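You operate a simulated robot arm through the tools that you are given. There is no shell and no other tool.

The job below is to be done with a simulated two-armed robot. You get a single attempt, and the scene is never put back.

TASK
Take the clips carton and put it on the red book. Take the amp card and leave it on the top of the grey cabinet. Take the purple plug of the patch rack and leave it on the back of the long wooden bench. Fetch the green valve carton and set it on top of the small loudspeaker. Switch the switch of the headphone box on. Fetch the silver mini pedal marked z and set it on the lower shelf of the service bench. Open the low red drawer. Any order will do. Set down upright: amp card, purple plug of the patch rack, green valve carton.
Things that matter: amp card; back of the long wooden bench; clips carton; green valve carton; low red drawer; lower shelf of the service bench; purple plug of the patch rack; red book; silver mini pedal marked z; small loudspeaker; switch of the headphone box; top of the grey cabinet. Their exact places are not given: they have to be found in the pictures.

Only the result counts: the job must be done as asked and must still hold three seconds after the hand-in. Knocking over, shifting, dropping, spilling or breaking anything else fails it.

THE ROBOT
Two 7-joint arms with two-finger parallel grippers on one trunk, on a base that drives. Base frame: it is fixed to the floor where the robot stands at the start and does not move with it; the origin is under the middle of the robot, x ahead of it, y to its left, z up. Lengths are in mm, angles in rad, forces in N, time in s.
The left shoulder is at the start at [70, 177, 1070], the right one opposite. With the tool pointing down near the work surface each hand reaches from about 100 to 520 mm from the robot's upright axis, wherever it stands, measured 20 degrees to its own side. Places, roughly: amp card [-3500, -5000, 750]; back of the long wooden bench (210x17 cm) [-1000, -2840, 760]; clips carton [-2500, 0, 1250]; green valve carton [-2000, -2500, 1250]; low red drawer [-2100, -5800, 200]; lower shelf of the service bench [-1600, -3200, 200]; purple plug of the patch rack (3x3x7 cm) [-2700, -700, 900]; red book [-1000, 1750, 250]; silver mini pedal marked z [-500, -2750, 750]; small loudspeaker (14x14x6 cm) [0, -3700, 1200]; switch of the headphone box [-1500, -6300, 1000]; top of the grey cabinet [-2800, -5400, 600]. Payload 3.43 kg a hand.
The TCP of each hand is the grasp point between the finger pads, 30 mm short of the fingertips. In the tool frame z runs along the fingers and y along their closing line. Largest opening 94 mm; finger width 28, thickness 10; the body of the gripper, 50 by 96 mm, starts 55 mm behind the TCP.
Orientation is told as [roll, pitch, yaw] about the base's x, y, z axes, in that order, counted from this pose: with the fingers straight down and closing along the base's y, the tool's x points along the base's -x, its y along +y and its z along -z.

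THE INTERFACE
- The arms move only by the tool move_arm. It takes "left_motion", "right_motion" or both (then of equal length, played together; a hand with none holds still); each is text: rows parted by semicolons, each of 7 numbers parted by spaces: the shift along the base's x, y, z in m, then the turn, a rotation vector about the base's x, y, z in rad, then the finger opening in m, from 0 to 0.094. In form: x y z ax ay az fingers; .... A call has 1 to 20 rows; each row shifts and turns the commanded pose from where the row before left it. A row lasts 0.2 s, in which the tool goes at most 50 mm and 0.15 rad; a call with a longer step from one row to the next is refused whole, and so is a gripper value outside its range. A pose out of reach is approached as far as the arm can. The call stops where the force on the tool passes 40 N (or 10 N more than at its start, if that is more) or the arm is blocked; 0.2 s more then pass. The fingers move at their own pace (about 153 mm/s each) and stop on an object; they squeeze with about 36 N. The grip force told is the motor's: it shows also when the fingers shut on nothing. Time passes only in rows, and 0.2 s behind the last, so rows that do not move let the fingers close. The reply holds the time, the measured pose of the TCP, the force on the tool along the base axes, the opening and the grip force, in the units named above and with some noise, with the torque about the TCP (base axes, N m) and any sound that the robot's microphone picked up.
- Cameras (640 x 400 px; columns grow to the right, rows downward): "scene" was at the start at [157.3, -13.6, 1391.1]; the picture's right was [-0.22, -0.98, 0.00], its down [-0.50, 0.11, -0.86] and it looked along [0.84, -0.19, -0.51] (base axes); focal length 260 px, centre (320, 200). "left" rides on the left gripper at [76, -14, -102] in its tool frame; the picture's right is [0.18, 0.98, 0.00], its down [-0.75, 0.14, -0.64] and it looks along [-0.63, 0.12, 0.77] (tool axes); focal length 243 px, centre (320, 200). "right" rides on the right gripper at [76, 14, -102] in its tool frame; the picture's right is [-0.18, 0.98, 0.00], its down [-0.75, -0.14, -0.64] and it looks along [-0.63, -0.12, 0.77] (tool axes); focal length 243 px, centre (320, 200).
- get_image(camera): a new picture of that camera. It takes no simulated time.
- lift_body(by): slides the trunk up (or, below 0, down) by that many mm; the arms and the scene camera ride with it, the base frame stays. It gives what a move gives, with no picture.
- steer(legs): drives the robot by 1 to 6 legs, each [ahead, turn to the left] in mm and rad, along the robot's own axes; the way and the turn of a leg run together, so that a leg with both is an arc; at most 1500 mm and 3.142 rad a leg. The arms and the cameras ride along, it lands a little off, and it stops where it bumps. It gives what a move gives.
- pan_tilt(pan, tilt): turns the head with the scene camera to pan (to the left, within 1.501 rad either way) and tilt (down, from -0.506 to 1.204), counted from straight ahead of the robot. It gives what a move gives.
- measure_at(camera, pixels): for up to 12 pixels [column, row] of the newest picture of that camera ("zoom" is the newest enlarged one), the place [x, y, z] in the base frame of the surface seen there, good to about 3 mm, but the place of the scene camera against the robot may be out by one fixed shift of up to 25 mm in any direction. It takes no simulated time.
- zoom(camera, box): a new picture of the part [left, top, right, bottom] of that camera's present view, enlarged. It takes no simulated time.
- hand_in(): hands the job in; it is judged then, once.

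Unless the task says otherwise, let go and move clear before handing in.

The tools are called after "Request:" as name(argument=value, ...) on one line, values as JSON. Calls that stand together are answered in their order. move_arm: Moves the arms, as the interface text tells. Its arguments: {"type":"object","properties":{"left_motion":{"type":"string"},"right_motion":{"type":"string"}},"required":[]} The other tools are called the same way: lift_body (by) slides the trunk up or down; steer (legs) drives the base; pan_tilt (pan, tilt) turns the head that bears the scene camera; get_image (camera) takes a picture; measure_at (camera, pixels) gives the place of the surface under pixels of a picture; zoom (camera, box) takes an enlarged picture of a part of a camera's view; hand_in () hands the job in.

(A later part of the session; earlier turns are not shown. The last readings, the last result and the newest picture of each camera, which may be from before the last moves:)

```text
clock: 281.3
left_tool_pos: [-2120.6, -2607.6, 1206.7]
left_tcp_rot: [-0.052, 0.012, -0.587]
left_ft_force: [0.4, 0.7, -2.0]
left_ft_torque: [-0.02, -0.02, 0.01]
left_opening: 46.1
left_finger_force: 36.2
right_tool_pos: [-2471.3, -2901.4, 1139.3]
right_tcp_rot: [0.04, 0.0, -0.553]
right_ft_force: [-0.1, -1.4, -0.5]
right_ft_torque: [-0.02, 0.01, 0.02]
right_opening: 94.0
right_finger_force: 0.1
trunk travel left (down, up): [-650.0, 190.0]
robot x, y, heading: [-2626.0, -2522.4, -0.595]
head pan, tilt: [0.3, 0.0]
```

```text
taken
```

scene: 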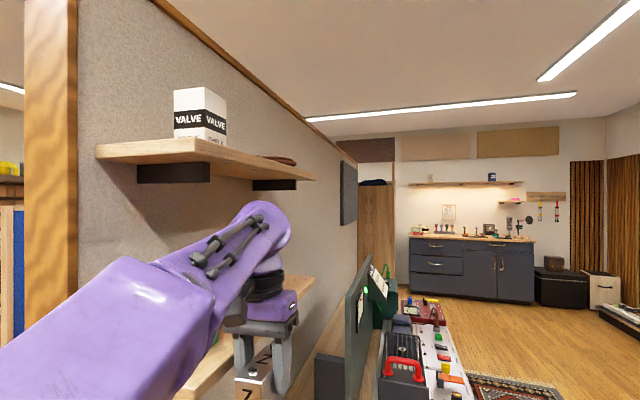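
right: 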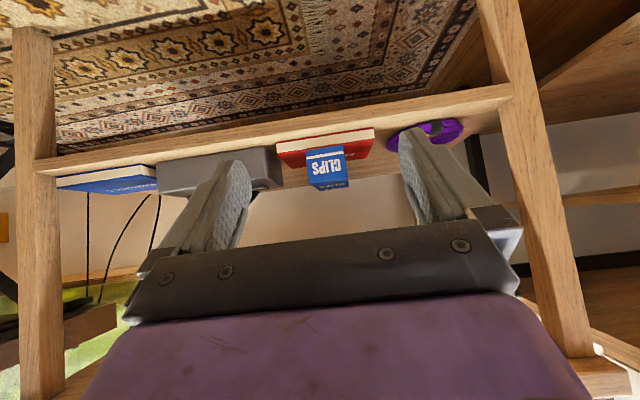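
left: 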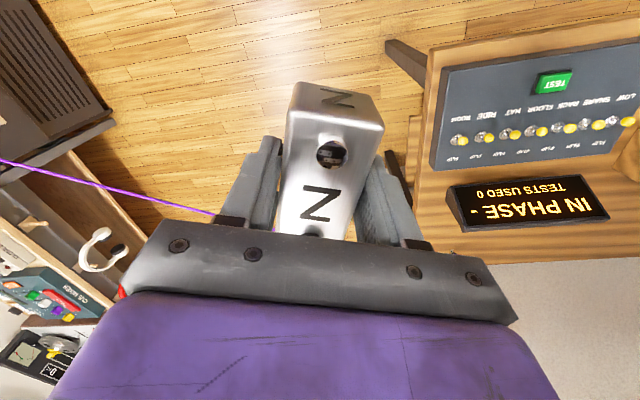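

The green VALVE carton is on the lower wall shelf (75,210), close to my left hand. First the pedal: reverse 320 mm, lower the trunk, and look under the bench.

Request:
steer(legs=[[-320, 0]])

Request:
lift_body(by=-400)

Request:
lift_body(by=-200)

Request:
pan_tilt(pan=0.1, tilt=0.45)

Request:
get_image(camera="scene")

Request:
get_image(camera="left")

```text
clock: 283.5
left_tool_pos: [-2385.4, -2427.9, 1205.7]
left_tcp_rot: [-0.052, 0.013, -0.59]
left_ft_force: [-0.3, 0.3, -2.1]
left_ft_torque: [-0.02, 0.01, 0.01]
left_opening: 46.0
left_finger_force: 36.2
right_tool_pos: [-2736.4, -2722.0, 1139.5]
right_tcp_rot: [0.04, 0.0, -0.555]
right_ft_force: [-0.1, 0.0, -0.5]
right_ft_torque: [0.0, 0.02, -0.01]
right_opening: 93.9
right_finger_force: 0.0
trunk travel left (down, up): [-650.0, 190.0]
robot x, y, heading: [-2892.1, -2342.0, -0.591]
head pan, tilt: [0.3, 0.0]
```

```text
clock: 287.3
left_tool_pos: [-2385.4, -2426.6, 806.7]
left_tcp_rot: [-0.052, 0.012, -0.591]
left_ft_force: [0.5, 0.1, -2.8]
left_ft_torque: [0.01, -0.02, -0.03]
left_opening: 45.9
left_finger_force: 35.9
right_tool_pos: [-2737.4, -2721.2, 739.8]
right_tcp_rot: [0.04, 0.0, -0.553]
right_ft_force: [0.2, -0.3, 0.4]
right_ft_torque: [0.0, 0.03, 0.01]
right_opening: 94.0
right_finger_force: 0.2
trunk travel left (down, up): [-250.0, 590.0]
robot x, y, heading: [-2889.0, -2345.0, -0.596]
head pan, tilt: [0.3, 0.0]
```

```text
clock: 289.5
left_tool_pos: [-2385.3, -2427.2, 607.0]
left_tcp_rot: [-0.053, 0.012, -0.588]
left_ft_force: [0.7, -0.6, -1.1]
left_ft_torque: [0.0, 0.03, 0.0]
left_opening: 46.2
left_finger_force: 36.0
right_tool_pos: [-2737.8, -2721.1, 539.2]
right_tcp_rot: [0.04, 0.0, -0.554]
right_ft_force: [-0.9, -0.9, -0.3]
right_ft_torque: [0.01, 0.03, 0.02]
right_opening: 94.2
right_finger_force: 0.1
trunk travel left (down, up): [-50.0, 790.0]
robot x, y, heading: [-2888.4, -2344.8, -0.593]
head pan, tilt: [0.3, 0.0]
```

```text
clock: 290.4
left_tool_pos: [-2386.1, -2428.0, 606.4]
left_tcp_rot: [-0.052, 0.012, -0.589]
left_ft_force: [0.4, 0.2, -1.9]
left_ft_torque: [0.02, 0.02, 0.01]
left_opening: 46.3
left_finger_force: 35.9
right_tool_pos: [-2736.8, -2722.5, 539.6]
right_tcp_rot: [0.04, 0.001, -0.555]
right_ft_force: [-0.2, -0.1, -0.2]
right_ft_torque: [-0.04, -0.01, -0.01]
right_opening: 93.9
right_finger_force: 0.1
trunk travel left (down, up): [-50.0, 790.0]
robot x, y, heading: [-2891.2, -2346.7, -0.589]
head pan, tilt: [0.099, 0.45]
```

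```text
taken
```

scene: 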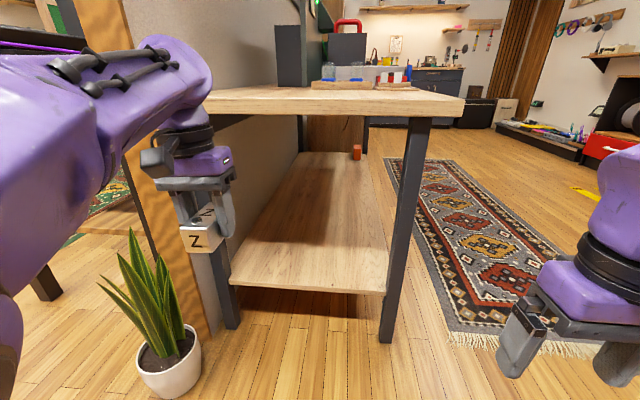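

```text
taken
```

left: 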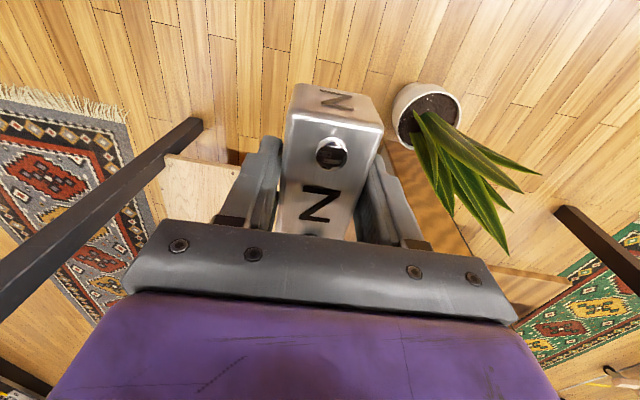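

The lower shelf is empty near this end (310,230). Measuring its edge, legs and the underside of the top.

Request:
measure_at(camera="scene", pixels=[[240, 286], [380, 292], [300, 250], [290, 220], [228, 325], [385, 338], [300, 112], [210, 112], [462, 112], [165, 370], [330, 200]])

Request:
measure_at(camera="left", pixels=[[335, 100], [300, 120], [380, 120], [345, 92], [310, 92], [200, 175], [420, 100]])

```text
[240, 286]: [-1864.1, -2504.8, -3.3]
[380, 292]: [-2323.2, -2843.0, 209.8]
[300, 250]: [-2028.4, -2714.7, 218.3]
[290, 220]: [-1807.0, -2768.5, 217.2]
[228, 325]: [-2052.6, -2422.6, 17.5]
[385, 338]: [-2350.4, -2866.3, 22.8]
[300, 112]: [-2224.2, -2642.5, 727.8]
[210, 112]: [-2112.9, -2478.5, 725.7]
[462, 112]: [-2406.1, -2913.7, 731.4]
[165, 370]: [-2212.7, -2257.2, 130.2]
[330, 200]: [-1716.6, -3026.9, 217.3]
```

```text
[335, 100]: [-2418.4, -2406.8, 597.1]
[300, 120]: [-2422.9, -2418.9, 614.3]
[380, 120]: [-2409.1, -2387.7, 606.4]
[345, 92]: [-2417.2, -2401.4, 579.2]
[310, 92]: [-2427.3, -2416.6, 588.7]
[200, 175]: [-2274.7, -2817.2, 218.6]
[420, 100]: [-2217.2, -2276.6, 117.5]
```

Shelf top is z≈218; underside of bench top ~712. I'll lower the left hand to carry height (~290) outside the bench, levelling it, before driving in.

Request:
move_arm(left_motion="0 0 -0.04 0.018 -0.019 0 0.01; 0 0 -0.04 0.018 -0.019 0 0.01; 0 0 -0.04 0 0 0 0.01; 0 0 -0.04 0 0 0 0.01; 0 0 -0.04 0 0 0 0.01; 0 0 -0.04 0 0 0 0.01; 0 0 -0.04 0 0 0 0.01; 0 0 -0.03 0 0 0 0.01; 0 0 0 0 0 0 0.01")

Request:
get_image(camera="scene")

Request:
get_image(camera="left")

```text
clock: 292.4
left_tool_pos: [-2378.0, -2431.3, 295.2]
left_tcp_rot: [-0.002, -0.001, -0.588]
left_ft_force: [-0.3, -0.6, -2.7]
left_ft_torque: [-0.04, 0.0, 0.01]
left_opening: 45.9
left_finger_force: 36.4
left hand out of reach, approached as far as the arm can: row 1, 2
right_tool_pos: [-2737.5, -2720.4, 539.5]
right_tcp_rot: [0.041, 0.0, -0.556]
right_ft_force: [-0.4, 0.9, 0.1]
right_ft_torque: [0.02, -0.01, -0.01]
right_opening: 93.7
right_finger_force: 0.1
trunk travel left (down, up): [-50.0, 790.0]
robot x, y, heading: [-2891.6, -2344.0, -0.589]
head pan, tilt: [0.099, 0.45]
```

```text
taken
```

scene: 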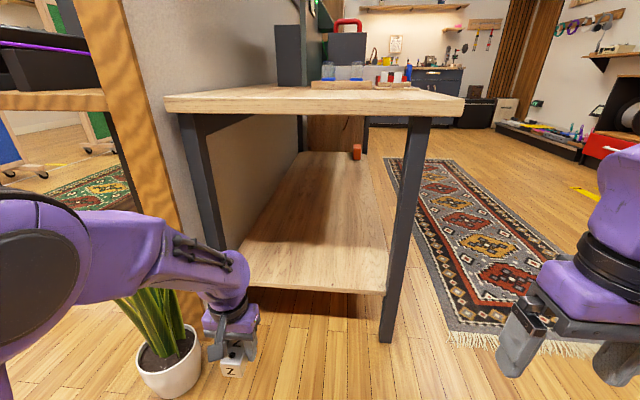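

```text
taken
```

left: 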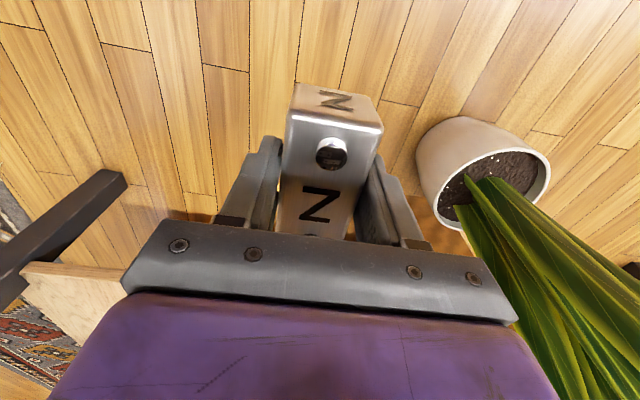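

Driving straight in would bring my forearm close to the plant, so I'll first shift ~140 mm to the right (away from it) while still outside.

Request:
steer(legs=[[0, -1.2], [145, 0], [0, 1.2]])

Request:
get_image(camera="scene")

Request:
get_image(camera="left")

```text
clock: 299.7
left_tool_pos: [-2407.4, -2559.7, 295.8]
left_tcp_rot: [-0.002, -0.002, -0.565]
left_ft_force: [0.2, 0.0, -1.6]
left_ft_torque: [-0.03, 0.01, -0.04]
left_opening: 46.2
left_finger_force: 36.3
right_tool_pos: [-2757.8, -2859.2, 539.3]
right_tcp_rot: [0.04, 0.0, -0.529]
right_ft_force: [-0.2, 1.4, 0.4]
right_ft_torque: [0.0, 0.0, -0.01]
right_opening: 93.9
right_finger_force: 0.1
trunk travel left (down, up): [-50.0, 790.0]
robot x, y, heading: [-2922.4, -2486.5, -0.569]
head pan, tilt: [0.099, 0.45]
```

```text
taken
```

scene: 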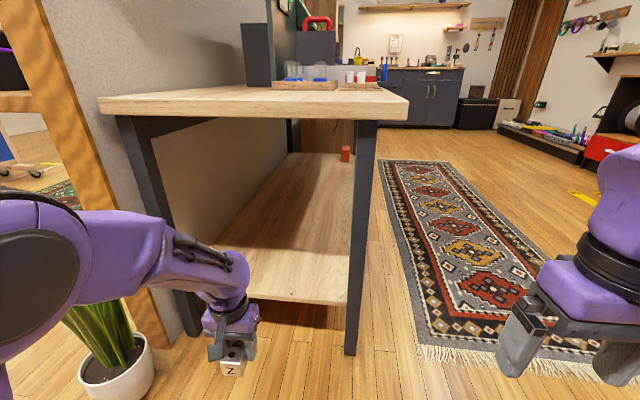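

```text
taken
```

left: 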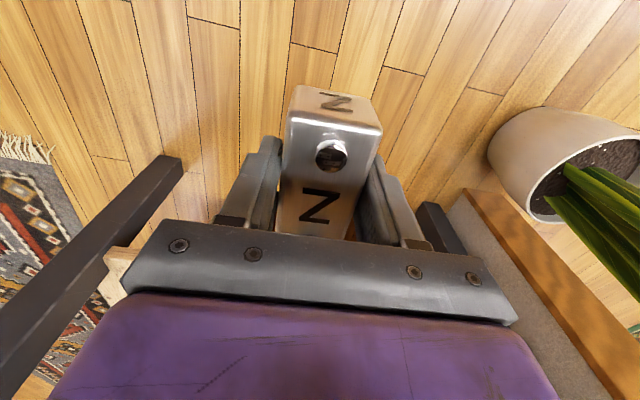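

Now the hand lines up between the legs. Checking where my elbow is relative to the plant.

Request:
measure_at(camera="scene", pixels=[[35, 270], [90, 225], [90, 310], [120, 330], [115, 370], [200, 250], [365, 330], [180, 330], [240, 290]])

```text
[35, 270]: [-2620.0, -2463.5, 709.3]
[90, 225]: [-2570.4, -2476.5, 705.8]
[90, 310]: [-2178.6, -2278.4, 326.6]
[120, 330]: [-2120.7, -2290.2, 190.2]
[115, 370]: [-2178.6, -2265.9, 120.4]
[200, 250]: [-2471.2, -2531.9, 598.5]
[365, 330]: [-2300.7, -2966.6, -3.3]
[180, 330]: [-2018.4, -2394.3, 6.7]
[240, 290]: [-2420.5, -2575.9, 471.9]
```

Elbow is at z≈709, ~240 ahead of my axis, so I'll drive in only 285 mm (elbow stays outside the top's edge) and extend the arm for the rest.

Request:
steer(legs=[[285, -0.015]])

Request:
get_image(camera="scene")

Request:
get_image(camera="left")

```text
clock: 301.7
left_tool_pos: [-2171.4, -2725.5, 295.7]
left_tcp_rot: [-0.001, -0.001, -0.582]
left_ft_force: [0.1, 0.0, -2.0]
left_ft_torque: [-0.03, -0.01, -0.01]
left_opening: 46.0
left_finger_force: 35.9
right_tool_pos: [-2528.4, -3017.5, 539.5]
right_tcp_rot: [0.041, -0.001, -0.547]
right_ft_force: [1.0, -0.3, -0.6]
right_ft_torque: [-0.04, 0.01, -0.02]
right_opening: 94.0
right_finger_force: 0.1
trunk travel left (down, up): [-50.0, 790.0]
robot x, y, heading: [-2682.3, -2641.5, -0.59]
head pan, tilt: [0.099, 0.45]
```

```text
taken
```

scene: 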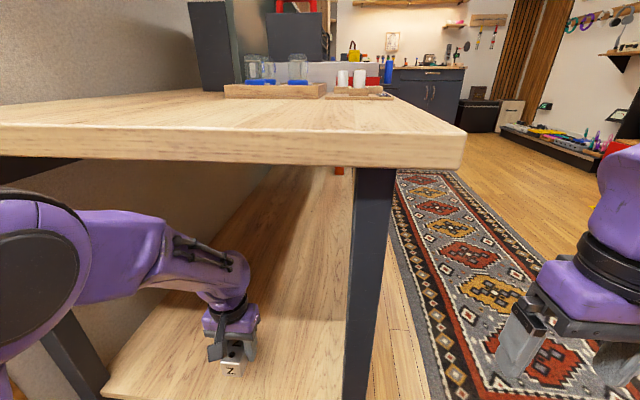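

```text
taken
```

left: 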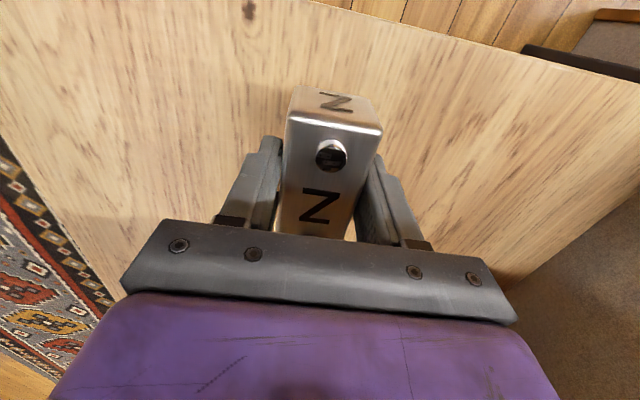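

The pedal is now over the shelf. Measuring the shelf edge in the hand view.

Request:
measure_at(camera="left", pixels=[[400, 28], [550, 68], [340, 10], [300, 60], [420, 120], [200, 100], [335, 95], [300, 110], [375, 125]])

```text
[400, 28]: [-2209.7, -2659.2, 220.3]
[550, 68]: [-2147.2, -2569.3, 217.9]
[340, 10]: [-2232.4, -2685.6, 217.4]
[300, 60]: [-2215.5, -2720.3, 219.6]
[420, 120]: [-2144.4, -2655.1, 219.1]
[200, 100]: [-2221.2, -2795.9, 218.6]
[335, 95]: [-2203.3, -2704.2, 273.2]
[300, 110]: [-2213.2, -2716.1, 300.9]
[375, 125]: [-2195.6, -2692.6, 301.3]
```

The pedal's near end is already 34 mm inside the edge. Extending 30 mm more and lowering in steps.

Request:
move_arm(left_motion="0.0125 -0.0084 0 0 0 0 0.01; 0.0125 -0.0084 0 0 0 0 0.01; 0 0 -0.01 0 0 0 0.01; 0 0 -0.01 0 0 0 0.01; 0 0 -0.008 0 0 0 0.01; 0 0 -0.003 0 0 0 0.01; 0 0 -0.003 0 0 0 0.01; 0 0 0 0 0 0 0.01")

Request:
get_image(camera="left")

```text
clock: 303.5
left_tool_pos: [-2144.4, -2741.7, 262.8]
left_tcp_rot: [0.0, 0.0, -0.581]
left_ft_force: [0.6, 0.7, -1.3]
left_ft_torque: [0.04, 0.0, 0.0]
left_opening: 46.0
left_finger_force: 35.7
right_tool_pos: [-2528.2, -3017.5, 540.0]
right_tcp_rot: [0.041, 0.0, -0.548]
right_ft_force: [0.7, 0.3, 0.1]
right_ft_torque: [0.02, 0.0, -0.01]
right_opening: 93.9
right_finger_force: 0.1
trunk travel left (down, up): [-50.0, 790.0]
robot x, y, heading: [-2681.1, -2640.4, -0.586]
head pan, tilt: [0.099, 0.45]
```

```text
taken
```

left: 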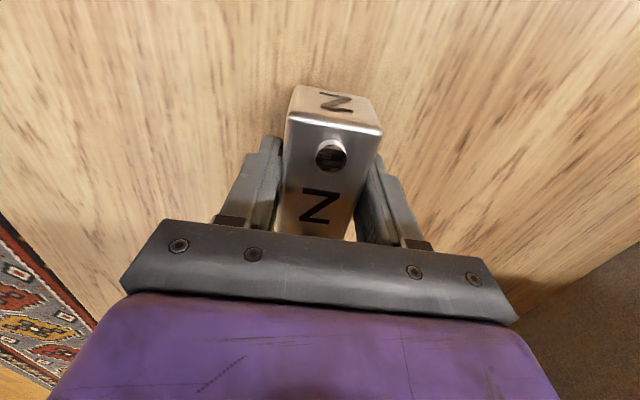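

Request:
move_arm(left_motion="0 0 -0.003 0 0 0 0.01; 0 0 -0.002 0 0 0 0.01; 0 0 -0.002 0 0 0 0.01; 0 0 0 0 0 0 0.01")

```text
clock: 304.5
left_tool_pos: [-2144.8, -2743.1, 255.9]
left_tcp_rot: [-0.002, -0.001, -0.583]
left_ft_force: [0.8, -1.2, -1.5]
left_ft_torque: [0.04, -0.06, 0.03]
left_opening: 45.9
left_finger_force: 35.8
right_tool_pos: [-2527.7, -3017.4, 539.6]
right_tcp_rot: [0.04, 0.0, -0.548]
right_ft_force: [-0.4, 0.3, -0.2]
right_ft_torque: [-0.02, 0.02, -0.03]
right_opening: 93.9
right_finger_force: 0.0
trunk travel left (down, up): [-50.0, 790.0]
robot x, y, heading: [-2684.6, -2639.3, -0.586]
head pan, tilt: [0.099, 0.45]
```

No contact yet at 256; continuing in small steps.

Request:
move_arm(left_motion="0 0 -0.002 0 0 0 0.01; 0 0 -0.002 0 0 0 0.01; 0 0 0 0 0 0 0.01")

```text
clock: 305.3
left_tool_pos: [-2146.2, -2742.4, 254.9]
left_tcp_rot: [0.0, -0.007, -0.583]
left_ft_force: [-1.6, 2.5, 27.8]
left_ft_torque: [-0.05, -0.02, 0.02]
left_opening: 45.9
left_finger_force: 36.2
right_tool_pos: [-2529.9, -3017.7, 540.3]
right_tcp_rot: [0.04, -0.005, -0.547]
right_ft_force: [-0.2, 0.1, 0.2]
right_ft_torque: [0.0, -0.01, -0.03]
right_opening: 94.0
right_finger_force: 0.0
trunk travel left (down, up): [-50.0, 790.0]
robot x, y, heading: [-2682.0, -2638.2, -0.585]
head pan, tilt: [0.099, 0.45]
```

Contact (28 N). Relaxing 1.5 mm, releasing and lifting clear.

Request:
move_arm(left_motion="0 0 0.0015 0 0 0 0.01; 0 0 0 0 0 0 0.05; 0 0 0 0 0 0 0.06; 0 0 0 0 0 0 0.07; 0 0 0 0 0 0 0.07; 0 0 0.01 0 0 0 0.07; 0 0 0.02 0 0 0 0.07; 0 0 0.02 0 0 0 0.07; 0 0 0.02 0 0 0 0.07; 0 0 0 0 0 0 0.07")

Request:
get_image(camera="left")

```text
clock: 307.5
left_tool_pos: [-2145.6, -2741.8, 321.7]
left_tcp_rot: [-0.002, 0.0, -0.582]
left_ft_force: [0.1, 0.4, 0.2]
left_ft_torque: [-0.02, 0.03, 0.0]
left_opening: 70.2
left_finger_force: 0.0
right_tool_pos: [-2528.7, -3017.8, 539.6]
right_tcp_rot: [0.041, 0.0, -0.55]
right_ft_force: [-0.3, 0.2, 0.0]
right_ft_torque: [-0.01, 0.01, -0.02]
right_opening: 94.1
right_finger_force: 0.1
trunk travel left (down, up): [-50.0, 790.0]
robot x, y, heading: [-2681.3, -2641.1, -0.594]
head pan, tilt: [0.099, 0.45]
```

```text
taken
```

left: 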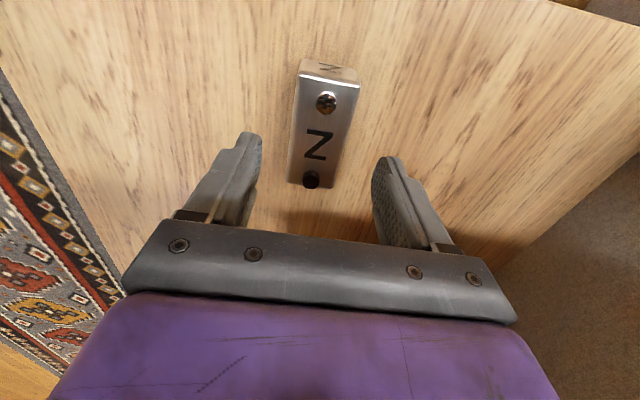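

Pedal Z rests upright on the lower shelf. Reversing out and raising the trunk for the green valve carton.

Request:
steer(legs=[[-330, 0]])

Request:
lift_body(by=400)

Request:
lift_body(by=330)

Request:
pan_tilt(pan=0.35, tilt=0.3)

Request:
get_image(camera="scene")

```text
clock: 309.6
left_tool_pos: [-2416.5, -2559.2, 322.7]
left_tcp_rot: [-0.001, -0.001, -0.581]
left_ft_force: [1.0, -0.1, -0.5]
left_ft_torque: [0.02, 0.0, 0.03]
left_opening: 70.0
left_finger_force: 0.1
right_tool_pos: [-2798.6, -2837.5, 539.9]
right_tcp_rot: [0.041, -0.001, -0.547]
right_ft_force: [0.3, 0.0, -0.1]
right_ft_torque: [0.02, 0.02, 0.01]
right_opening: 93.9
right_finger_force: 0.1
trunk travel left (down, up): [-50.0, 790.0]
robot x, y, heading: [-2957.2, -2462.5, -0.588]
head pan, tilt: [0.099, 0.45]
```

```text
clock: 313.5
left_tool_pos: [-2415.6, -2560.6, 723.4]
left_tcp_rot: [-0.001, 0.0, -0.581]
left_ft_force: [0.4, -0.1, 1.0]
left_ft_torque: [0.01, 0.01, 0.02]
left_opening: 70.1
left_finger_force: 0.0
right_tool_pos: [-2796.9, -2836.4, 938.2]
right_tcp_rot: [0.041, 0.0, -0.547]
right_ft_force: [0.5, -0.1, 0.8]
right_ft_torque: [-0.01, 0.02, 0.01]
right_opening: 93.8
right_finger_force: 0.0
trunk travel left (down, up): [-450.0, 390.0]
robot x, y, heading: [-2955.0, -2459.8, -0.59]
head pan, tilt: [0.099, 0.45]
```

```text
clock: 316.7
left_tool_pos: [-2414.7, -2561.3, 1052.1]
left_tcp_rot: [-0.002, 0.001, -0.581]
left_ft_force: [0.1, 0.1, -0.5]
left_ft_torque: [0.01, 0.02, 0.0]
left_opening: 70.1
left_finger_force: 0.0
right_tool_pos: [-2798.1, -2838.1, 1269.5]
right_tcp_rot: [0.041, 0.0, -0.546]
right_ft_force: [-1.1, 0.3, -0.4]
right_ft_torque: [0.01, -0.03, -0.01]
right_opening: 94.1
right_finger_force: 0.0
trunk travel left (down, up): [-780.0, 60.0]
robot x, y, heading: [-2953.2, -2457.6, -0.585]
head pan, tilt: [0.099, 0.45]
```

```text
clock: 317.5
left_tool_pos: [-2415.6, -2560.1, 1053.2]
left_tcp_rot: [-0.001, 0.001, -0.581]
left_ft_force: [-0.2, 0.3, -0.4]
left_ft_torque: [-0.01, 0.03, 0.02]
left_opening: 69.8
left_finger_force: 0.1
right_tool_pos: [-2796.8, -2836.8, 1269.5]
right_tcp_rot: [0.039, 0.0, -0.546]
right_ft_force: [-0.1, 0.4, 0.4]
right_ft_torque: [0.0, 0.0, 0.01]
right_opening: 93.7
right_finger_force: 0.0
trunk travel left (down, up): [-780.0, 60.0]
robot x, y, heading: [-2958.2, -2460.9, -0.587]
head pan, tilt: [0.351, 0.3]
```

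```text
taken
```

scene: 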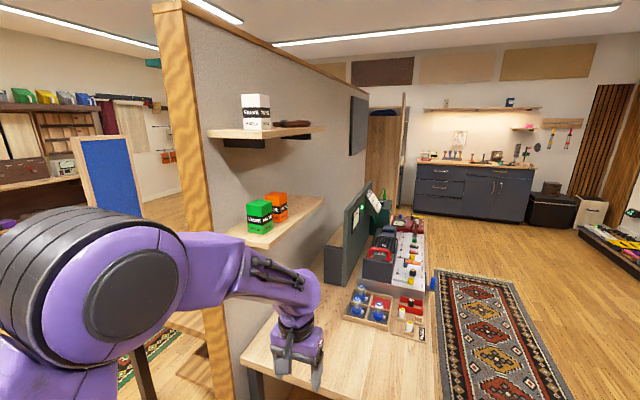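

The green carton is at (259,217) on the lower wall shelf with an orange one just behind it (278,208). Zooming and measuring.

Request:
zoom(camera="scene", box=[200, 90, 360, 260])

Request:
measure_at(camera="scene", pixels=[[253, 220], [266, 222], [259, 203], [248, 210], [272, 205], [280, 195], [287, 212], [240, 238], [300, 215], [262, 243], [215, 133]])

```text
2.35 times, centred on (280, 175) of scene
```

zoom: 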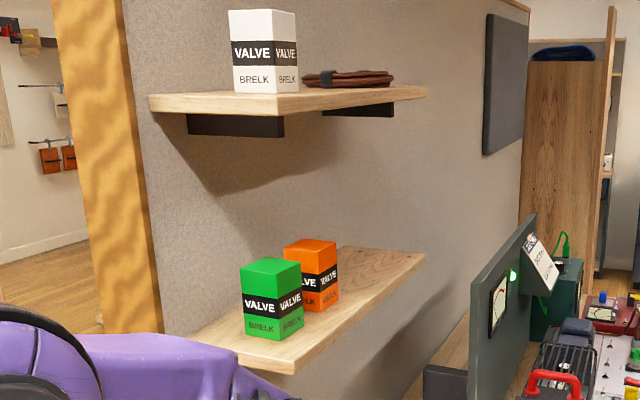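

```text
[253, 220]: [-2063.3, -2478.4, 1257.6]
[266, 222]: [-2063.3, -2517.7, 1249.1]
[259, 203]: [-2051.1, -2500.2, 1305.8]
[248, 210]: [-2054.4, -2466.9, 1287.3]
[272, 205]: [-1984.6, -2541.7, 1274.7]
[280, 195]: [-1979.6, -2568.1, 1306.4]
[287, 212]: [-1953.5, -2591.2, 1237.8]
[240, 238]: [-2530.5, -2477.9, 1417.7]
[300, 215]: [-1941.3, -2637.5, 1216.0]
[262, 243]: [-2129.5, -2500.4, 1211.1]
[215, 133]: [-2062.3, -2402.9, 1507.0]
```

The green carton: near faces around (-2063,-2480..-2518), z 1212–1306. I'll retract and raise the left hand, tilt it forward 0.8 rad, then reposition west of it.

Request:
move_arm(left_motion="-0.02 0.0133 0.03 0 0 0 0.094; -0.02 0.0133 0.03 0 0 0 0.094; -0.02 0.0133 0.03 0 0 0 0.094; -0.02 0.0133 0.03 0 0 0 0.094; -0.02 0.0133 0.03 0 0 0 0.094; -0.02 0.0133 0.03 0 0 0 0.094; -0.01 0.007 0.02 0 0 0 0.094")

```text
clock: 319.1
left_tool_pos: [-2544.3, -2469.7, 1254.6]
left_tcp_rot: [-0.001, -0.003, -0.58]
left_ft_force: [0.2, -0.3, -0.7]
left_ft_torque: [-0.02, 0.0, -0.04]
left_opening: 94.1
left_finger_force: 0.0
right_tool_pos: [-2797.9, -2837.1, 1269.8]
right_tcp_rot: [0.039, 0.0, -0.546]
right_ft_force: [0.8, 0.6, 0.1]
right_ft_torque: [0.0, -0.01, 0.01]
right_opening: 94.2
right_finger_force: 0.0
trunk travel left (down, up): [-780.0, 60.0]
robot x, y, heading: [-2956.7, -2459.6, -0.59]
head pan, tilt: [0.351, 0.3]
```

Good, reposition now.

Request:
steer(legs=[[0, 0.937], [325, 0], [0, -0.93]])

Request:
pan_tilt(pan=0.3, tilt=0.35)

Request:
get_image(camera="scene")

Request:
get_image(camera="left")

```text
clock: 326.1
left_tool_pos: [-2237.1, -2346.8, 1254.8]
left_tcp_rot: [-0.001, 0.0, -0.557]
left_ft_force: [0.0, 0.6, 0.5]
left_ft_torque: [-0.02, -0.03, -0.02]
left_opening: 93.8
left_finger_force: 0.0
right_tool_pos: [-2479.1, -2717.8, 1270.0]
right_tcp_rot: [0.037, -0.001, -0.522]
right_ft_force: [-0.3, 0.2, -0.6]
right_ft_torque: [0.03, -0.02, -0.03]
right_opening: 94.0
right_finger_force: 0.2
trunk travel left (down, up): [-780.0, 60.0]
robot x, y, heading: [-2641.1, -2345.6, -0.565]
head pan, tilt: [0.351, 0.3]
```

```text
clock: 326.7
left_tool_pos: [-2235.8, -2347.0, 1254.0]
left_tcp_rot: [-0.002, -0.001, -0.558]
left_ft_force: [0.1, 0.1, 0.4]
left_ft_torque: [-0.01, 0.01, 0.03]
left_opening: 93.9
left_finger_force: 0.0
right_tool_pos: [-2480.2, -2717.4, 1270.1]
right_tcp_rot: [0.04, -0.001, -0.521]
right_ft_force: [0.8, 0.3, -0.5]
right_ft_torque: [0.02, -0.01, -0.03]
right_opening: 93.8
right_finger_force: 0.1
trunk travel left (down, up): [-780.0, 60.0]
robot x, y, heading: [-2642.2, -2344.4, -0.561]
head pan, tilt: [0.3, 0.351]
```

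```text
taken
```

scene: 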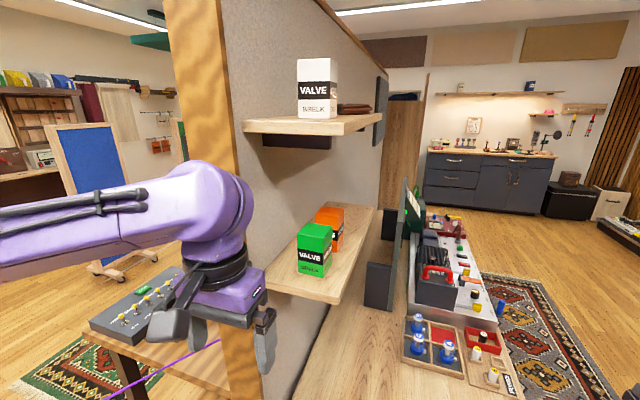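

```text
taken
```

left: 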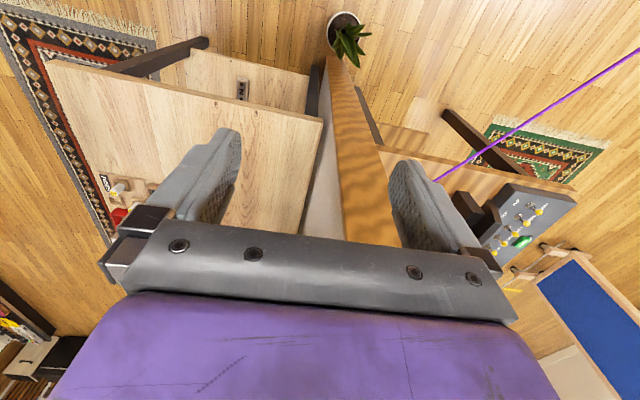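

The partition's edge is just left of my hand's line. Measuring the carton, shelf and partition from this view.

Request:
zoom(camera="scene", box=[220, 190, 400, 320])

Request:
measure_at(camera="zoom", pixels=[[280, 250], [370, 255], [275, 200], [380, 200], [340, 130], [390, 140], [350, 85], [400, 190], [320, 360], [200, 330], [180, 150], [440, 330]])

Request:
measure_at(camera="left", pixels=[[335, 180], [380, 200], [340, 100], [322, 150], [300, 130], [245, 88]])

```text
3.08 times, centred on (310, 255) of scene
```

zoom: 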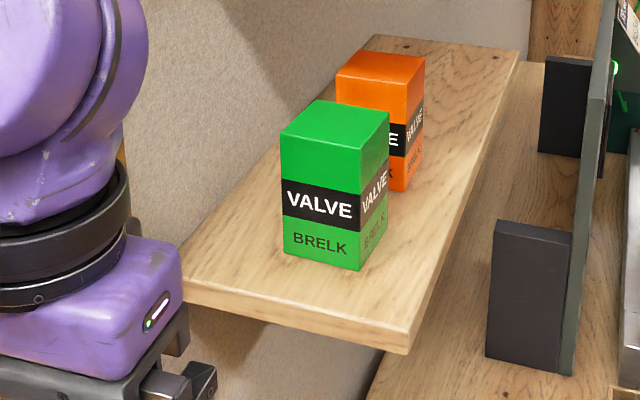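

```text
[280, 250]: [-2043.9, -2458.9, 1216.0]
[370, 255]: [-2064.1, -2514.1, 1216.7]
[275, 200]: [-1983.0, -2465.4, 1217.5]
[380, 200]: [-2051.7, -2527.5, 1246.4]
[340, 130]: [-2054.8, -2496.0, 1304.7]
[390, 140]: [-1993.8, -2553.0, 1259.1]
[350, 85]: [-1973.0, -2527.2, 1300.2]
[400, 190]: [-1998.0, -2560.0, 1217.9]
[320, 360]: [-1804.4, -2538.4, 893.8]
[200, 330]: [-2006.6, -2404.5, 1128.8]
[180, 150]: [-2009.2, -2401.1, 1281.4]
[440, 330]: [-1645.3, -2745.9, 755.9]
```

```text
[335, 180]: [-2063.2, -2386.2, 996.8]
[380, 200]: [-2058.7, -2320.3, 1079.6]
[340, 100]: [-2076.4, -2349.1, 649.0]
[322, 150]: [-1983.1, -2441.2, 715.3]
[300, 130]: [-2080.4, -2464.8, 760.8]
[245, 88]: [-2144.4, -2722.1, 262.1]
```

Carton centre ≈ (-2011,-2490) true, yawed so its west face normal points along about -0.40 rad; the partition post leaves ~15 mm beside the path, so I'll come in at yaw -0.40 with pitch -0.9. Tilting the hand first.

Request:
move_arm(left_motion="0.011 -0.013 0.008 -0.0794 -0.127 0 0.085; 0.011 -0.013 0.008 -0.0794 -0.127 0 0.085; 0.011 -0.013 0.008 -0.0794 -0.127 0 0.085; 0.011 -0.013 0.008 -0.0794 -0.127 0 0.085; 0.011 -0.013 0.008 -0.0794 -0.127 0 0.085; 0.006 -0.013 0.005 -0.0794 -0.127 0 0.085; 0 0 0 0 0 0.08 0.085; 0 0 0 0 0 0.078 0.085; 0 0 0 0 0 0 0.085")

Request:
get_image(camera="left")

Request:
get_image(camera="scene")

```text
clock: 328.7
left_tool_pos: [-2175.5, -2422.3, 1299.3]
left_tcp_rot: [-0.004, -0.899, -0.397]
left_ft_force: [-0.3, 0.2, 0.3]
left_ft_torque: [0.0, -0.02, 0.01]
left_opening: 85.3
left_finger_force: 0.1
right_tool_pos: [-2478.2, -2716.4, 1270.4]
right_tcp_rot: [0.037, 0.0, -0.523]
right_ft_force: [-0.5, 0.0, -0.4]
right_ft_torque: [-0.02, 0.01, -0.01]
right_opening: 93.8
right_finger_force: 0.0
trunk travel left (down, up): [-780.0, 60.0]
robot x, y, heading: [-2647.3, -2342.6, -0.561]
head pan, tilt: [0.3, 0.351]
```

```text
taken
```

left: 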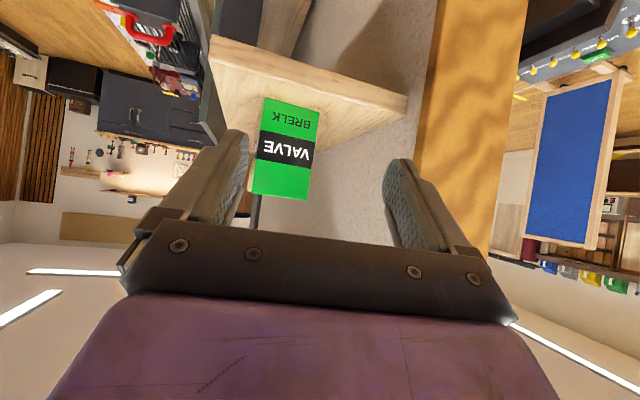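

```text
taken
```

scene: 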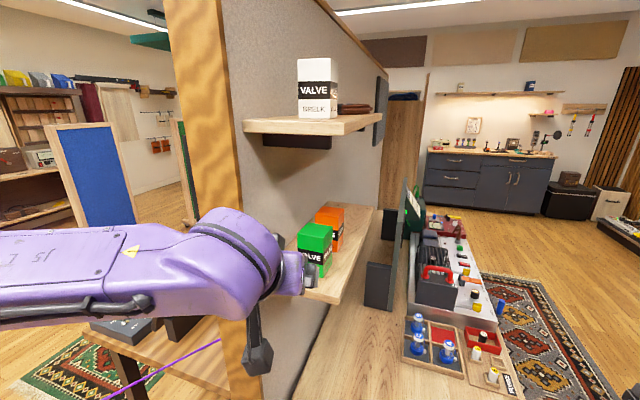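

The hand camera now sees the carton's face at (287,150) and the post at (470,130). Measuring both.

Request:
measure_at(camera="left", pixels=[[265, 103], [317, 115], [256, 190], [304, 196], [287, 150], [240, 90], [400, 105], [420, 150], [430, 200], [340, 60], [415, 120]])

```text
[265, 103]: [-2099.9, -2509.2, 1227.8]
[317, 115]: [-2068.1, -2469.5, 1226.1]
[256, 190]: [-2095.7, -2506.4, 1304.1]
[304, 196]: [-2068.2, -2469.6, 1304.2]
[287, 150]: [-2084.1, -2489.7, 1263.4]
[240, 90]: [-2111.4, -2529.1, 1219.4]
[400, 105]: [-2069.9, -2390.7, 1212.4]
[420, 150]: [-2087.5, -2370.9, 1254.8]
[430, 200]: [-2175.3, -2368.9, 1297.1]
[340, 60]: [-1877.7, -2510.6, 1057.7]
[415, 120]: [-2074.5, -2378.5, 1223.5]
```

Hand camera puts the carton's west face centre at (-2084,-2490). Refining with a zoom.

Request:
zoom(camera="left", box=[200, 60, 420, 220])

Request:
measure_at(camera="zoom", pixels=[[190, 120], [340, 150], [160, 380], [312, 395], [165, 300], [325, 310], [185, 200], [335, 220], [60, 50], [590, 120], [350, 140], [45, 30]])

```text
2.50 times, centred on (310, 140) of left
```

zoom: 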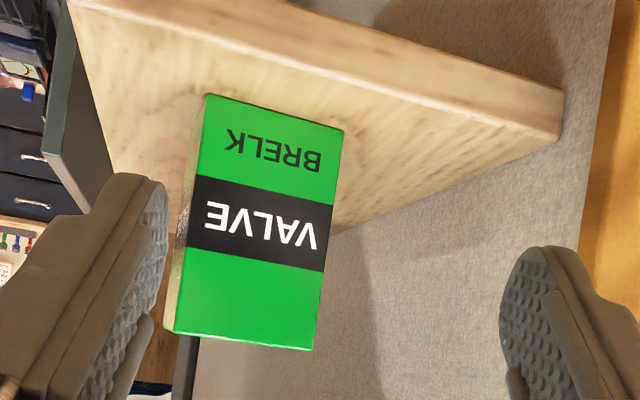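

```text
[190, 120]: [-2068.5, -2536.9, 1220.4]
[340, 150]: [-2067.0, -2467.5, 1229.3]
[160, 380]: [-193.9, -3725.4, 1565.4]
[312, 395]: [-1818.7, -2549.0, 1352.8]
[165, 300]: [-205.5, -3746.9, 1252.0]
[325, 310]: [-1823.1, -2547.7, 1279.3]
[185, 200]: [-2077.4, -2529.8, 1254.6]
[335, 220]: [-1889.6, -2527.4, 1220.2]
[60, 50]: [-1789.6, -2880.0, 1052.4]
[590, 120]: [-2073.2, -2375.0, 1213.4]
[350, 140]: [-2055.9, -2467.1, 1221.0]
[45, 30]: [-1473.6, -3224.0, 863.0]
```

Carton ≈52 mm wide with centre ≈ (-2061,-2503), z 1218–1305. Aligning yaw to -0.50 and moving to the pre-grasp point.

Request:
move_arm(left_motion="0.002 -0.01 -0.012 0 0 -0.05 0.085; 0.002 -0.011 -0.012 0 0 -0.05 0.085; 0 0 0 0 0 0 0.085")

Request:
get_image(camera="left")

Request:
measure_at(camera="left", pixels=[[310, 170], [300, 140], [330, 150], [290, 190]])

```text
clock: 329.5
left_tool_pos: [-2171.9, -2445.5, 1274.8]
left_tcp_rot: [-0.004, -0.899, -0.499]
left_ft_force: [0.1, 0.0, 0.3]
left_ft_torque: [-0.01, 0.02, -0.01]
left_opening: 85.3
left_finger_force: 0.0
right_tool_pos: [-2479.3, -2715.4, 1269.3]
right_tcp_rot: [0.039, 0.001, -0.521]
right_ft_force: [-0.6, -0.2, -0.5]
right_ft_torque: [0.02, 0.0, 0.03]
right_opening: 94.3
right_finger_force: 0.0
trunk travel left (down, up): [-780.0, 60.0]
robot x, y, heading: [-2646.8, -2346.0, -0.559]
head pan, tilt: [0.3, 0.351]
```

```text
taken
```

left: 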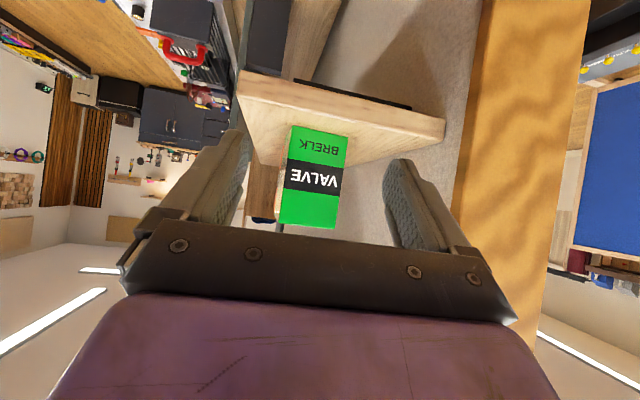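

```text
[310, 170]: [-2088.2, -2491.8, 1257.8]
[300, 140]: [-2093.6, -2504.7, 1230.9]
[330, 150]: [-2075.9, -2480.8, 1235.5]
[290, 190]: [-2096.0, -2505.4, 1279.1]
```

Centred within 2 mm. Sliding forward 118 mm and closing.

Request:
move_arm(left_motion="0.0207 -0.0113 0 0 0 0 0.085; 0.0207 -0.0113 0 0 0 0 0.085; 0.0207 -0.0113 0 0 0 0 0.085; 0.0207 -0.0113 0 0 0 0 0.085; 0.0207 -0.0113 0 0 0 0 0.085; 0 0 0 0 0 0 0.085; 0 0 0 0 0 0 0.03; 0 0 0 0 0 0 0.03; 0 0 0 0 0 0 0.03; 0 0 0 0 0 0 0.03")

Request:
get_image(camera="left")

Request:
get_image(camera="scene")

```text
clock: 331.7
left_tool_pos: [-2067.1, -2501.4, 1276.7]
left_tcp_rot: [-0.003, -0.898, -0.494]
left_ft_force: [0.6, 0.1, 2.2]
left_ft_torque: [-0.03, 0.04, -0.04]
left_opening: 59.0
left_finger_force: 36.5
right_tool_pos: [-2479.7, -2716.1, 1269.4]
right_tcp_rot: [0.04, -0.001, -0.523]
right_ft_force: [-0.8, 0.1, -0.6]
right_ft_torque: [0.02, -0.02, 0.0]
right_opening: 94.3
right_finger_force: 0.1
trunk travel left (down, up): [-780.0, 60.0]
robot x, y, heading: [-2645.2, -2342.7, -0.562]
head pan, tilt: [0.3, 0.351]
```

```text
taken
```

left: 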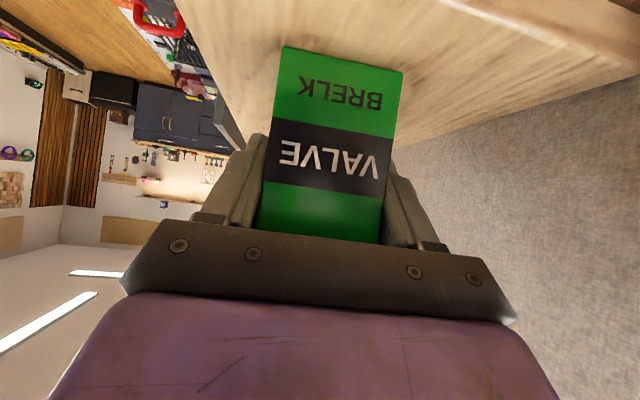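

```text
taken
```

scene: 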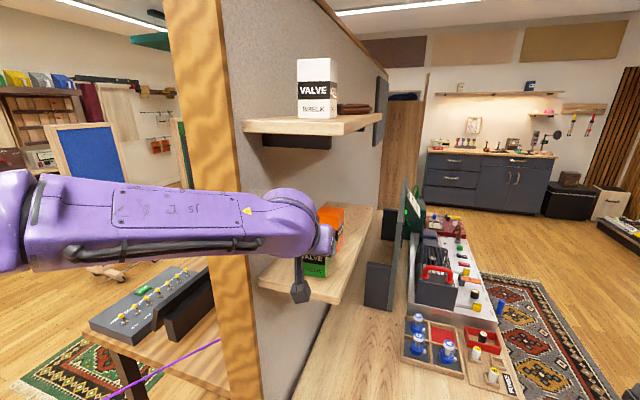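

Gripped (59 mm, 36 N). Lifting 20 mm and checking it follows.

Request:
move_arm(left_motion="0 0 0.004 0 0 0 0.03; 0 0 0.006 0 0 0 0.03; 0 0 0.01 0 0 0 0.03; 0 0 0 0 0 0 0.03")

Request:
get_image(camera="left")

```text
clock: 332.7
left_tool_pos: [-2067.8, -2502.9, 1295.2]
left_tcp_rot: [-0.004, -0.9, -0.497]
left_ft_force: [0.0, -0.5, -0.7]
left_ft_torque: [0.02, -0.02, -0.01]
left_opening: 58.6
left_finger_force: 36.2
right_tool_pos: [-2480.2, -2716.9, 1268.7]
right_tcp_rot: [0.04, 0.0, -0.523]
right_ft_force: [0.5, 0.7, -0.6]
right_ft_torque: [0.0, 0.0, -0.02]
right_opening: 94.0
right_finger_force: 0.0
trunk travel left (down, up): [-780.0, 60.0]
robot x, y, heading: [-2643.6, -2341.8, -0.565]
head pan, tilt: [0.3, 0.351]
```

```text
taken
```

left: 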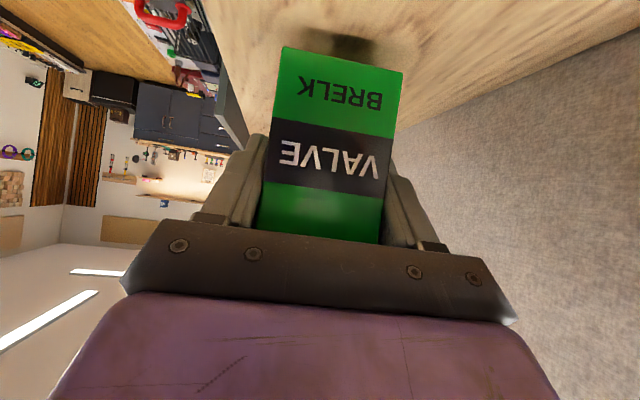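

The carton follows. Backing out along the same line, then heading around to the south side of the service bench to find the loudspeaker.

Request:
steer(legs=[[-360, 0]])

Request:
move_arm(left_motion="-0.026 0.0142 0 0 0 0 0.03; -0.026 0.0142 0 0 0 0 0.03; -0.026 0.0142 0 0 0 0 0.03; -0.026 0.0142 0 0 0 0 0.03; 0 0 0 0 0 0 0.03")

Request:
get_image(camera="left")

Request:
get_image(camera="scene")

```text
clock: 335.0
left_tool_pos: [-2369.4, -2313.0, 1293.9]
left_tcp_rot: [-0.003, -0.897, -0.496]
left_ft_force: [-0.1, 1.1, -1.1]
left_ft_torque: [-0.01, 0.01, -0.01]
left_opening: 58.7
left_finger_force: 35.6
right_tool_pos: [-2780.5, -2528.0, 1270.0]
right_tcp_rot: [0.04, 0.001, -0.523]
right_ft_force: [-0.8, 0.4, -0.3]
right_ft_torque: [0.02, 0.02, 0.01]
right_opening: 94.1
right_finger_force: 0.0
trunk travel left (down, up): [-780.0, 60.0]
robot x, y, heading: [-2946.6, -2154.4, -0.558]
head pan, tilt: [0.3, 0.351]
```

```text
clock: 336.2
left_tool_pos: [-2474.3, -2255.7, 1294.7]
left_tcp_rot: [-0.004, -0.898, -0.498]
left_ft_force: [-0.3, 0.3, -1.0]
left_ft_torque: [0.02, 0.02, -0.01]
left_opening: 58.6
left_finger_force: 35.6
right_tool_pos: [-2781.8, -2526.8, 1269.9]
right_tcp_rot: [0.039, 0.001, -0.522]
right_ft_force: [1.1, 0.1, 0.4]
right_ft_torque: [0.0, -0.02, -0.01]
right_opening: 93.8
right_finger_force: 0.0
trunk travel left (down, up): [-780.0, 60.0]
robot x, y, heading: [-2946.9, -2153.1, -0.559]
head pan, tilt: [0.3, 0.351]
```

```text
taken
```

left: 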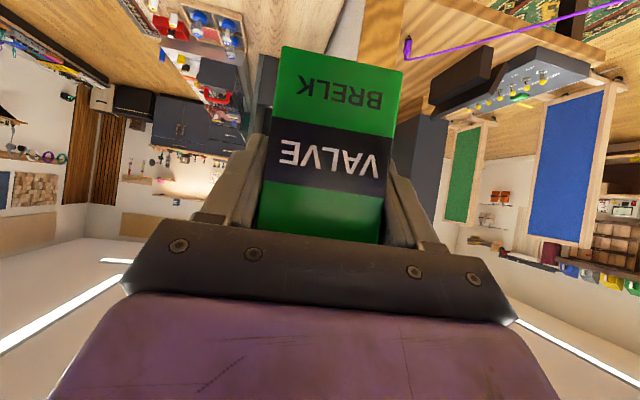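

```text
taken
```

scene: 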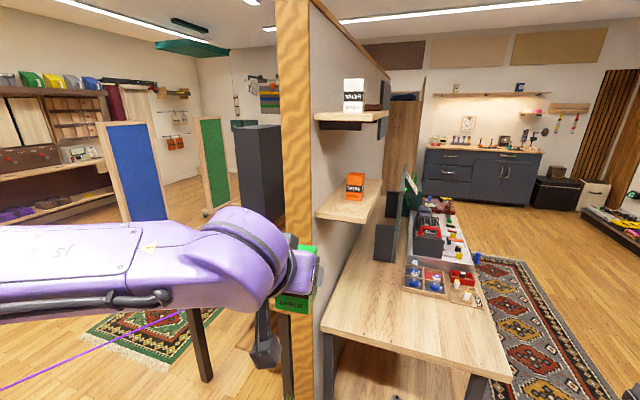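

Carton secure. Driving to the south side of the service bench.

Request:
steer(legs=[[0, -0.87], [1080, 0], [0, 0.87]])

Request:
pan_tilt(pan=0.2, tilt=0.2)

Request:
get_image(camera="scene")

Request:
zoom(camera="scene", box=[240, 60, 480, 240])

```text
clock: 346.2
left_tool_pos: [-2315.0, -3310.7, 1294.5]
left_tcp_rot: [-0.004, -0.899, -0.481]
left_ft_force: [-0.5, 0.3, -0.7]
left_ft_torque: [0.0, 0.01, 0.02]
left_opening: 58.5
left_finger_force: 35.7
right_tool_pos: [-2620.4, -3587.8, 1269.5]
right_tcp_rot: [0.039, 0.0, -0.507]
right_ft_force: [-0.1, 0.2, 0.1]
right_ft_torque: [0.0, 0.02, -0.03]
right_opening: 94.2
right_finger_force: 0.0
trunk travel left (down, up): [-780.0, 60.0]
robot x, y, heading: [-2791.3, -3213.0, -0.549]
head pan, tilt: [0.3, 0.351]
```

```text
clock: 346.9
left_tool_pos: [-2315.5, -3310.7, 1293.9]
left_tcp_rot: [-0.003, -0.899, -0.483]
left_ft_force: [0.3, -0.7, -1.3]
left_ft_torque: [0.0, 0.02, 0.0]
left_opening: 58.5
left_finger_force: 36.4
right_tool_pos: [-2620.0, -3587.3, 1268.1]
right_tcp_rot: [0.04, 0.0, -0.506]
right_ft_force: [0.2, 0.4, -0.1]
right_ft_torque: [-0.02, 0.03, -0.03]
right_opening: 93.9
right_finger_force: 0.0
trunk travel left (down, up): [-780.0, 60.0]
robot x, y, heading: [-2787.7, -3216.6, -0.545]
head pan, tilt: [0.201, 0.201]
```

```text
taken
```

scene: 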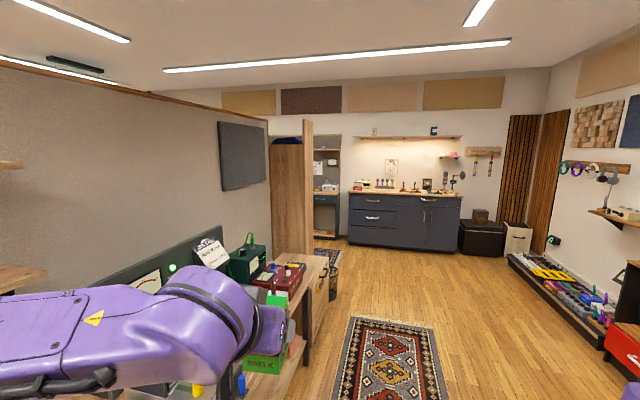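

```text
2.22 times, centred on (360, 150) of scene
```

zoom: 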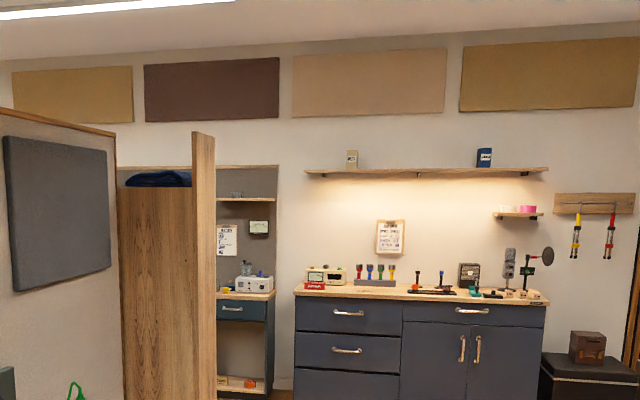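

Looking for the small loudspeaker near [0,-3700,1200]; measuring candidates in the nook behind the tall wood panel.

Request:
measure_at(camera="zoom", pixels=[[258, 227], [245, 200], [150, 180], [205, 150], [245, 285], [330, 280], [430, 175], [160, 260], [60, 200], [515, 215], [460, 275]])

Request:
zoom(camera="scene", box=[260, 110, 350, 240])

```text
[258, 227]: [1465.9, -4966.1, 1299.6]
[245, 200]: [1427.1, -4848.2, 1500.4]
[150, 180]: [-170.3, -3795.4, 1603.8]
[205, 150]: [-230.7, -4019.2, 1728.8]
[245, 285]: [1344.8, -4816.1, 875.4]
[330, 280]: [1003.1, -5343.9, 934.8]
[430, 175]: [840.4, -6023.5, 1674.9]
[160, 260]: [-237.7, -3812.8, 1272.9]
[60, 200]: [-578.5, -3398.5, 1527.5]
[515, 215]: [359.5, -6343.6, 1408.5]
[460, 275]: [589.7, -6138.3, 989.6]
```

```text
3.08 times, centred on (305, 175) of scene
```

zoom: 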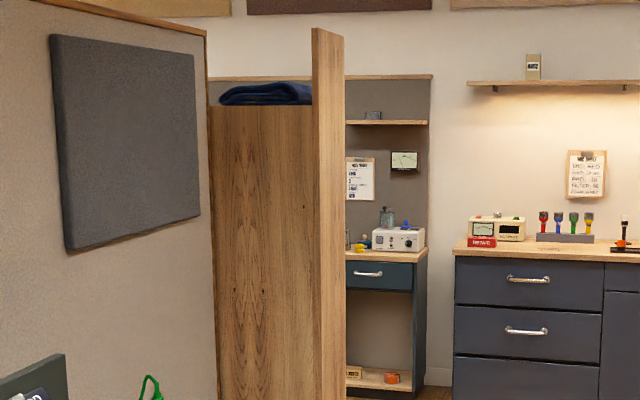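

The tall wood cabinet stands near (-240,-3810); the speaker is probably on its far side. Driving along the bench front and looking from there.

Request:
steer(legs=[[0, -0.12], [1500, 0]])

Request:
pan_tilt(pan=0.5, tilt=0.2)

Request:
get_image(camera="scene")

```text
clock: 354.8
left_tool_pos: [-1157.4, -4269.2, 1295.7]
left_tcp_rot: [-0.004, -0.899, -0.587]
left_ft_force: [-0.6, 0.6, -0.6]
left_ft_torque: [0.01, 0.01, -0.02]
left_opening: 58.8
left_finger_force: 35.8
right_tool_pos: [-1489.2, -4511.3, 1269.5]
right_tcp_rot: [0.04, 0.0, -0.611]
right_ft_force: [-0.7, -1.0, -0.2]
right_ft_torque: [-0.01, 0.02, 0.03]
right_opening: 94.2
right_finger_force: 0.1
trunk travel left (down, up): [-780.0, 60.0]
robot x, y, heading: [-1618.0, -4127.3, -0.652]
head pan, tilt: [0.201, 0.201]
```

```text
clock: 355.6
left_tool_pos: [-1157.4, -4269.5, 1296.0]
left_tcp_rot: [-0.004, -0.898, -0.589]
left_ft_force: [0.6, 0.1, -1.3]
left_ft_torque: [0.0, 0.01, 0.0]
left_opening: 58.5
left_finger_force: 35.3
right_tool_pos: [-1488.2, -4511.7, 1270.0]
right_tcp_rot: [0.041, 0.001, -0.611]
right_ft_force: [-0.1, 0.5, -0.7]
right_ft_torque: [0.02, -0.01, 0.02]
right_opening: 94.2
right_finger_force: 0.1
trunk travel left (down, up): [-780.0, 60.0]
robot x, y, heading: [-1619.8, -4123.9, -0.652]
head pan, tilt: [0.499, 0.201]
```

```text
taken
```

scene: 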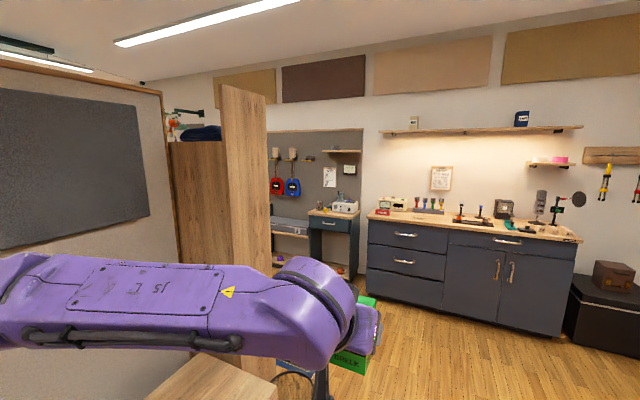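

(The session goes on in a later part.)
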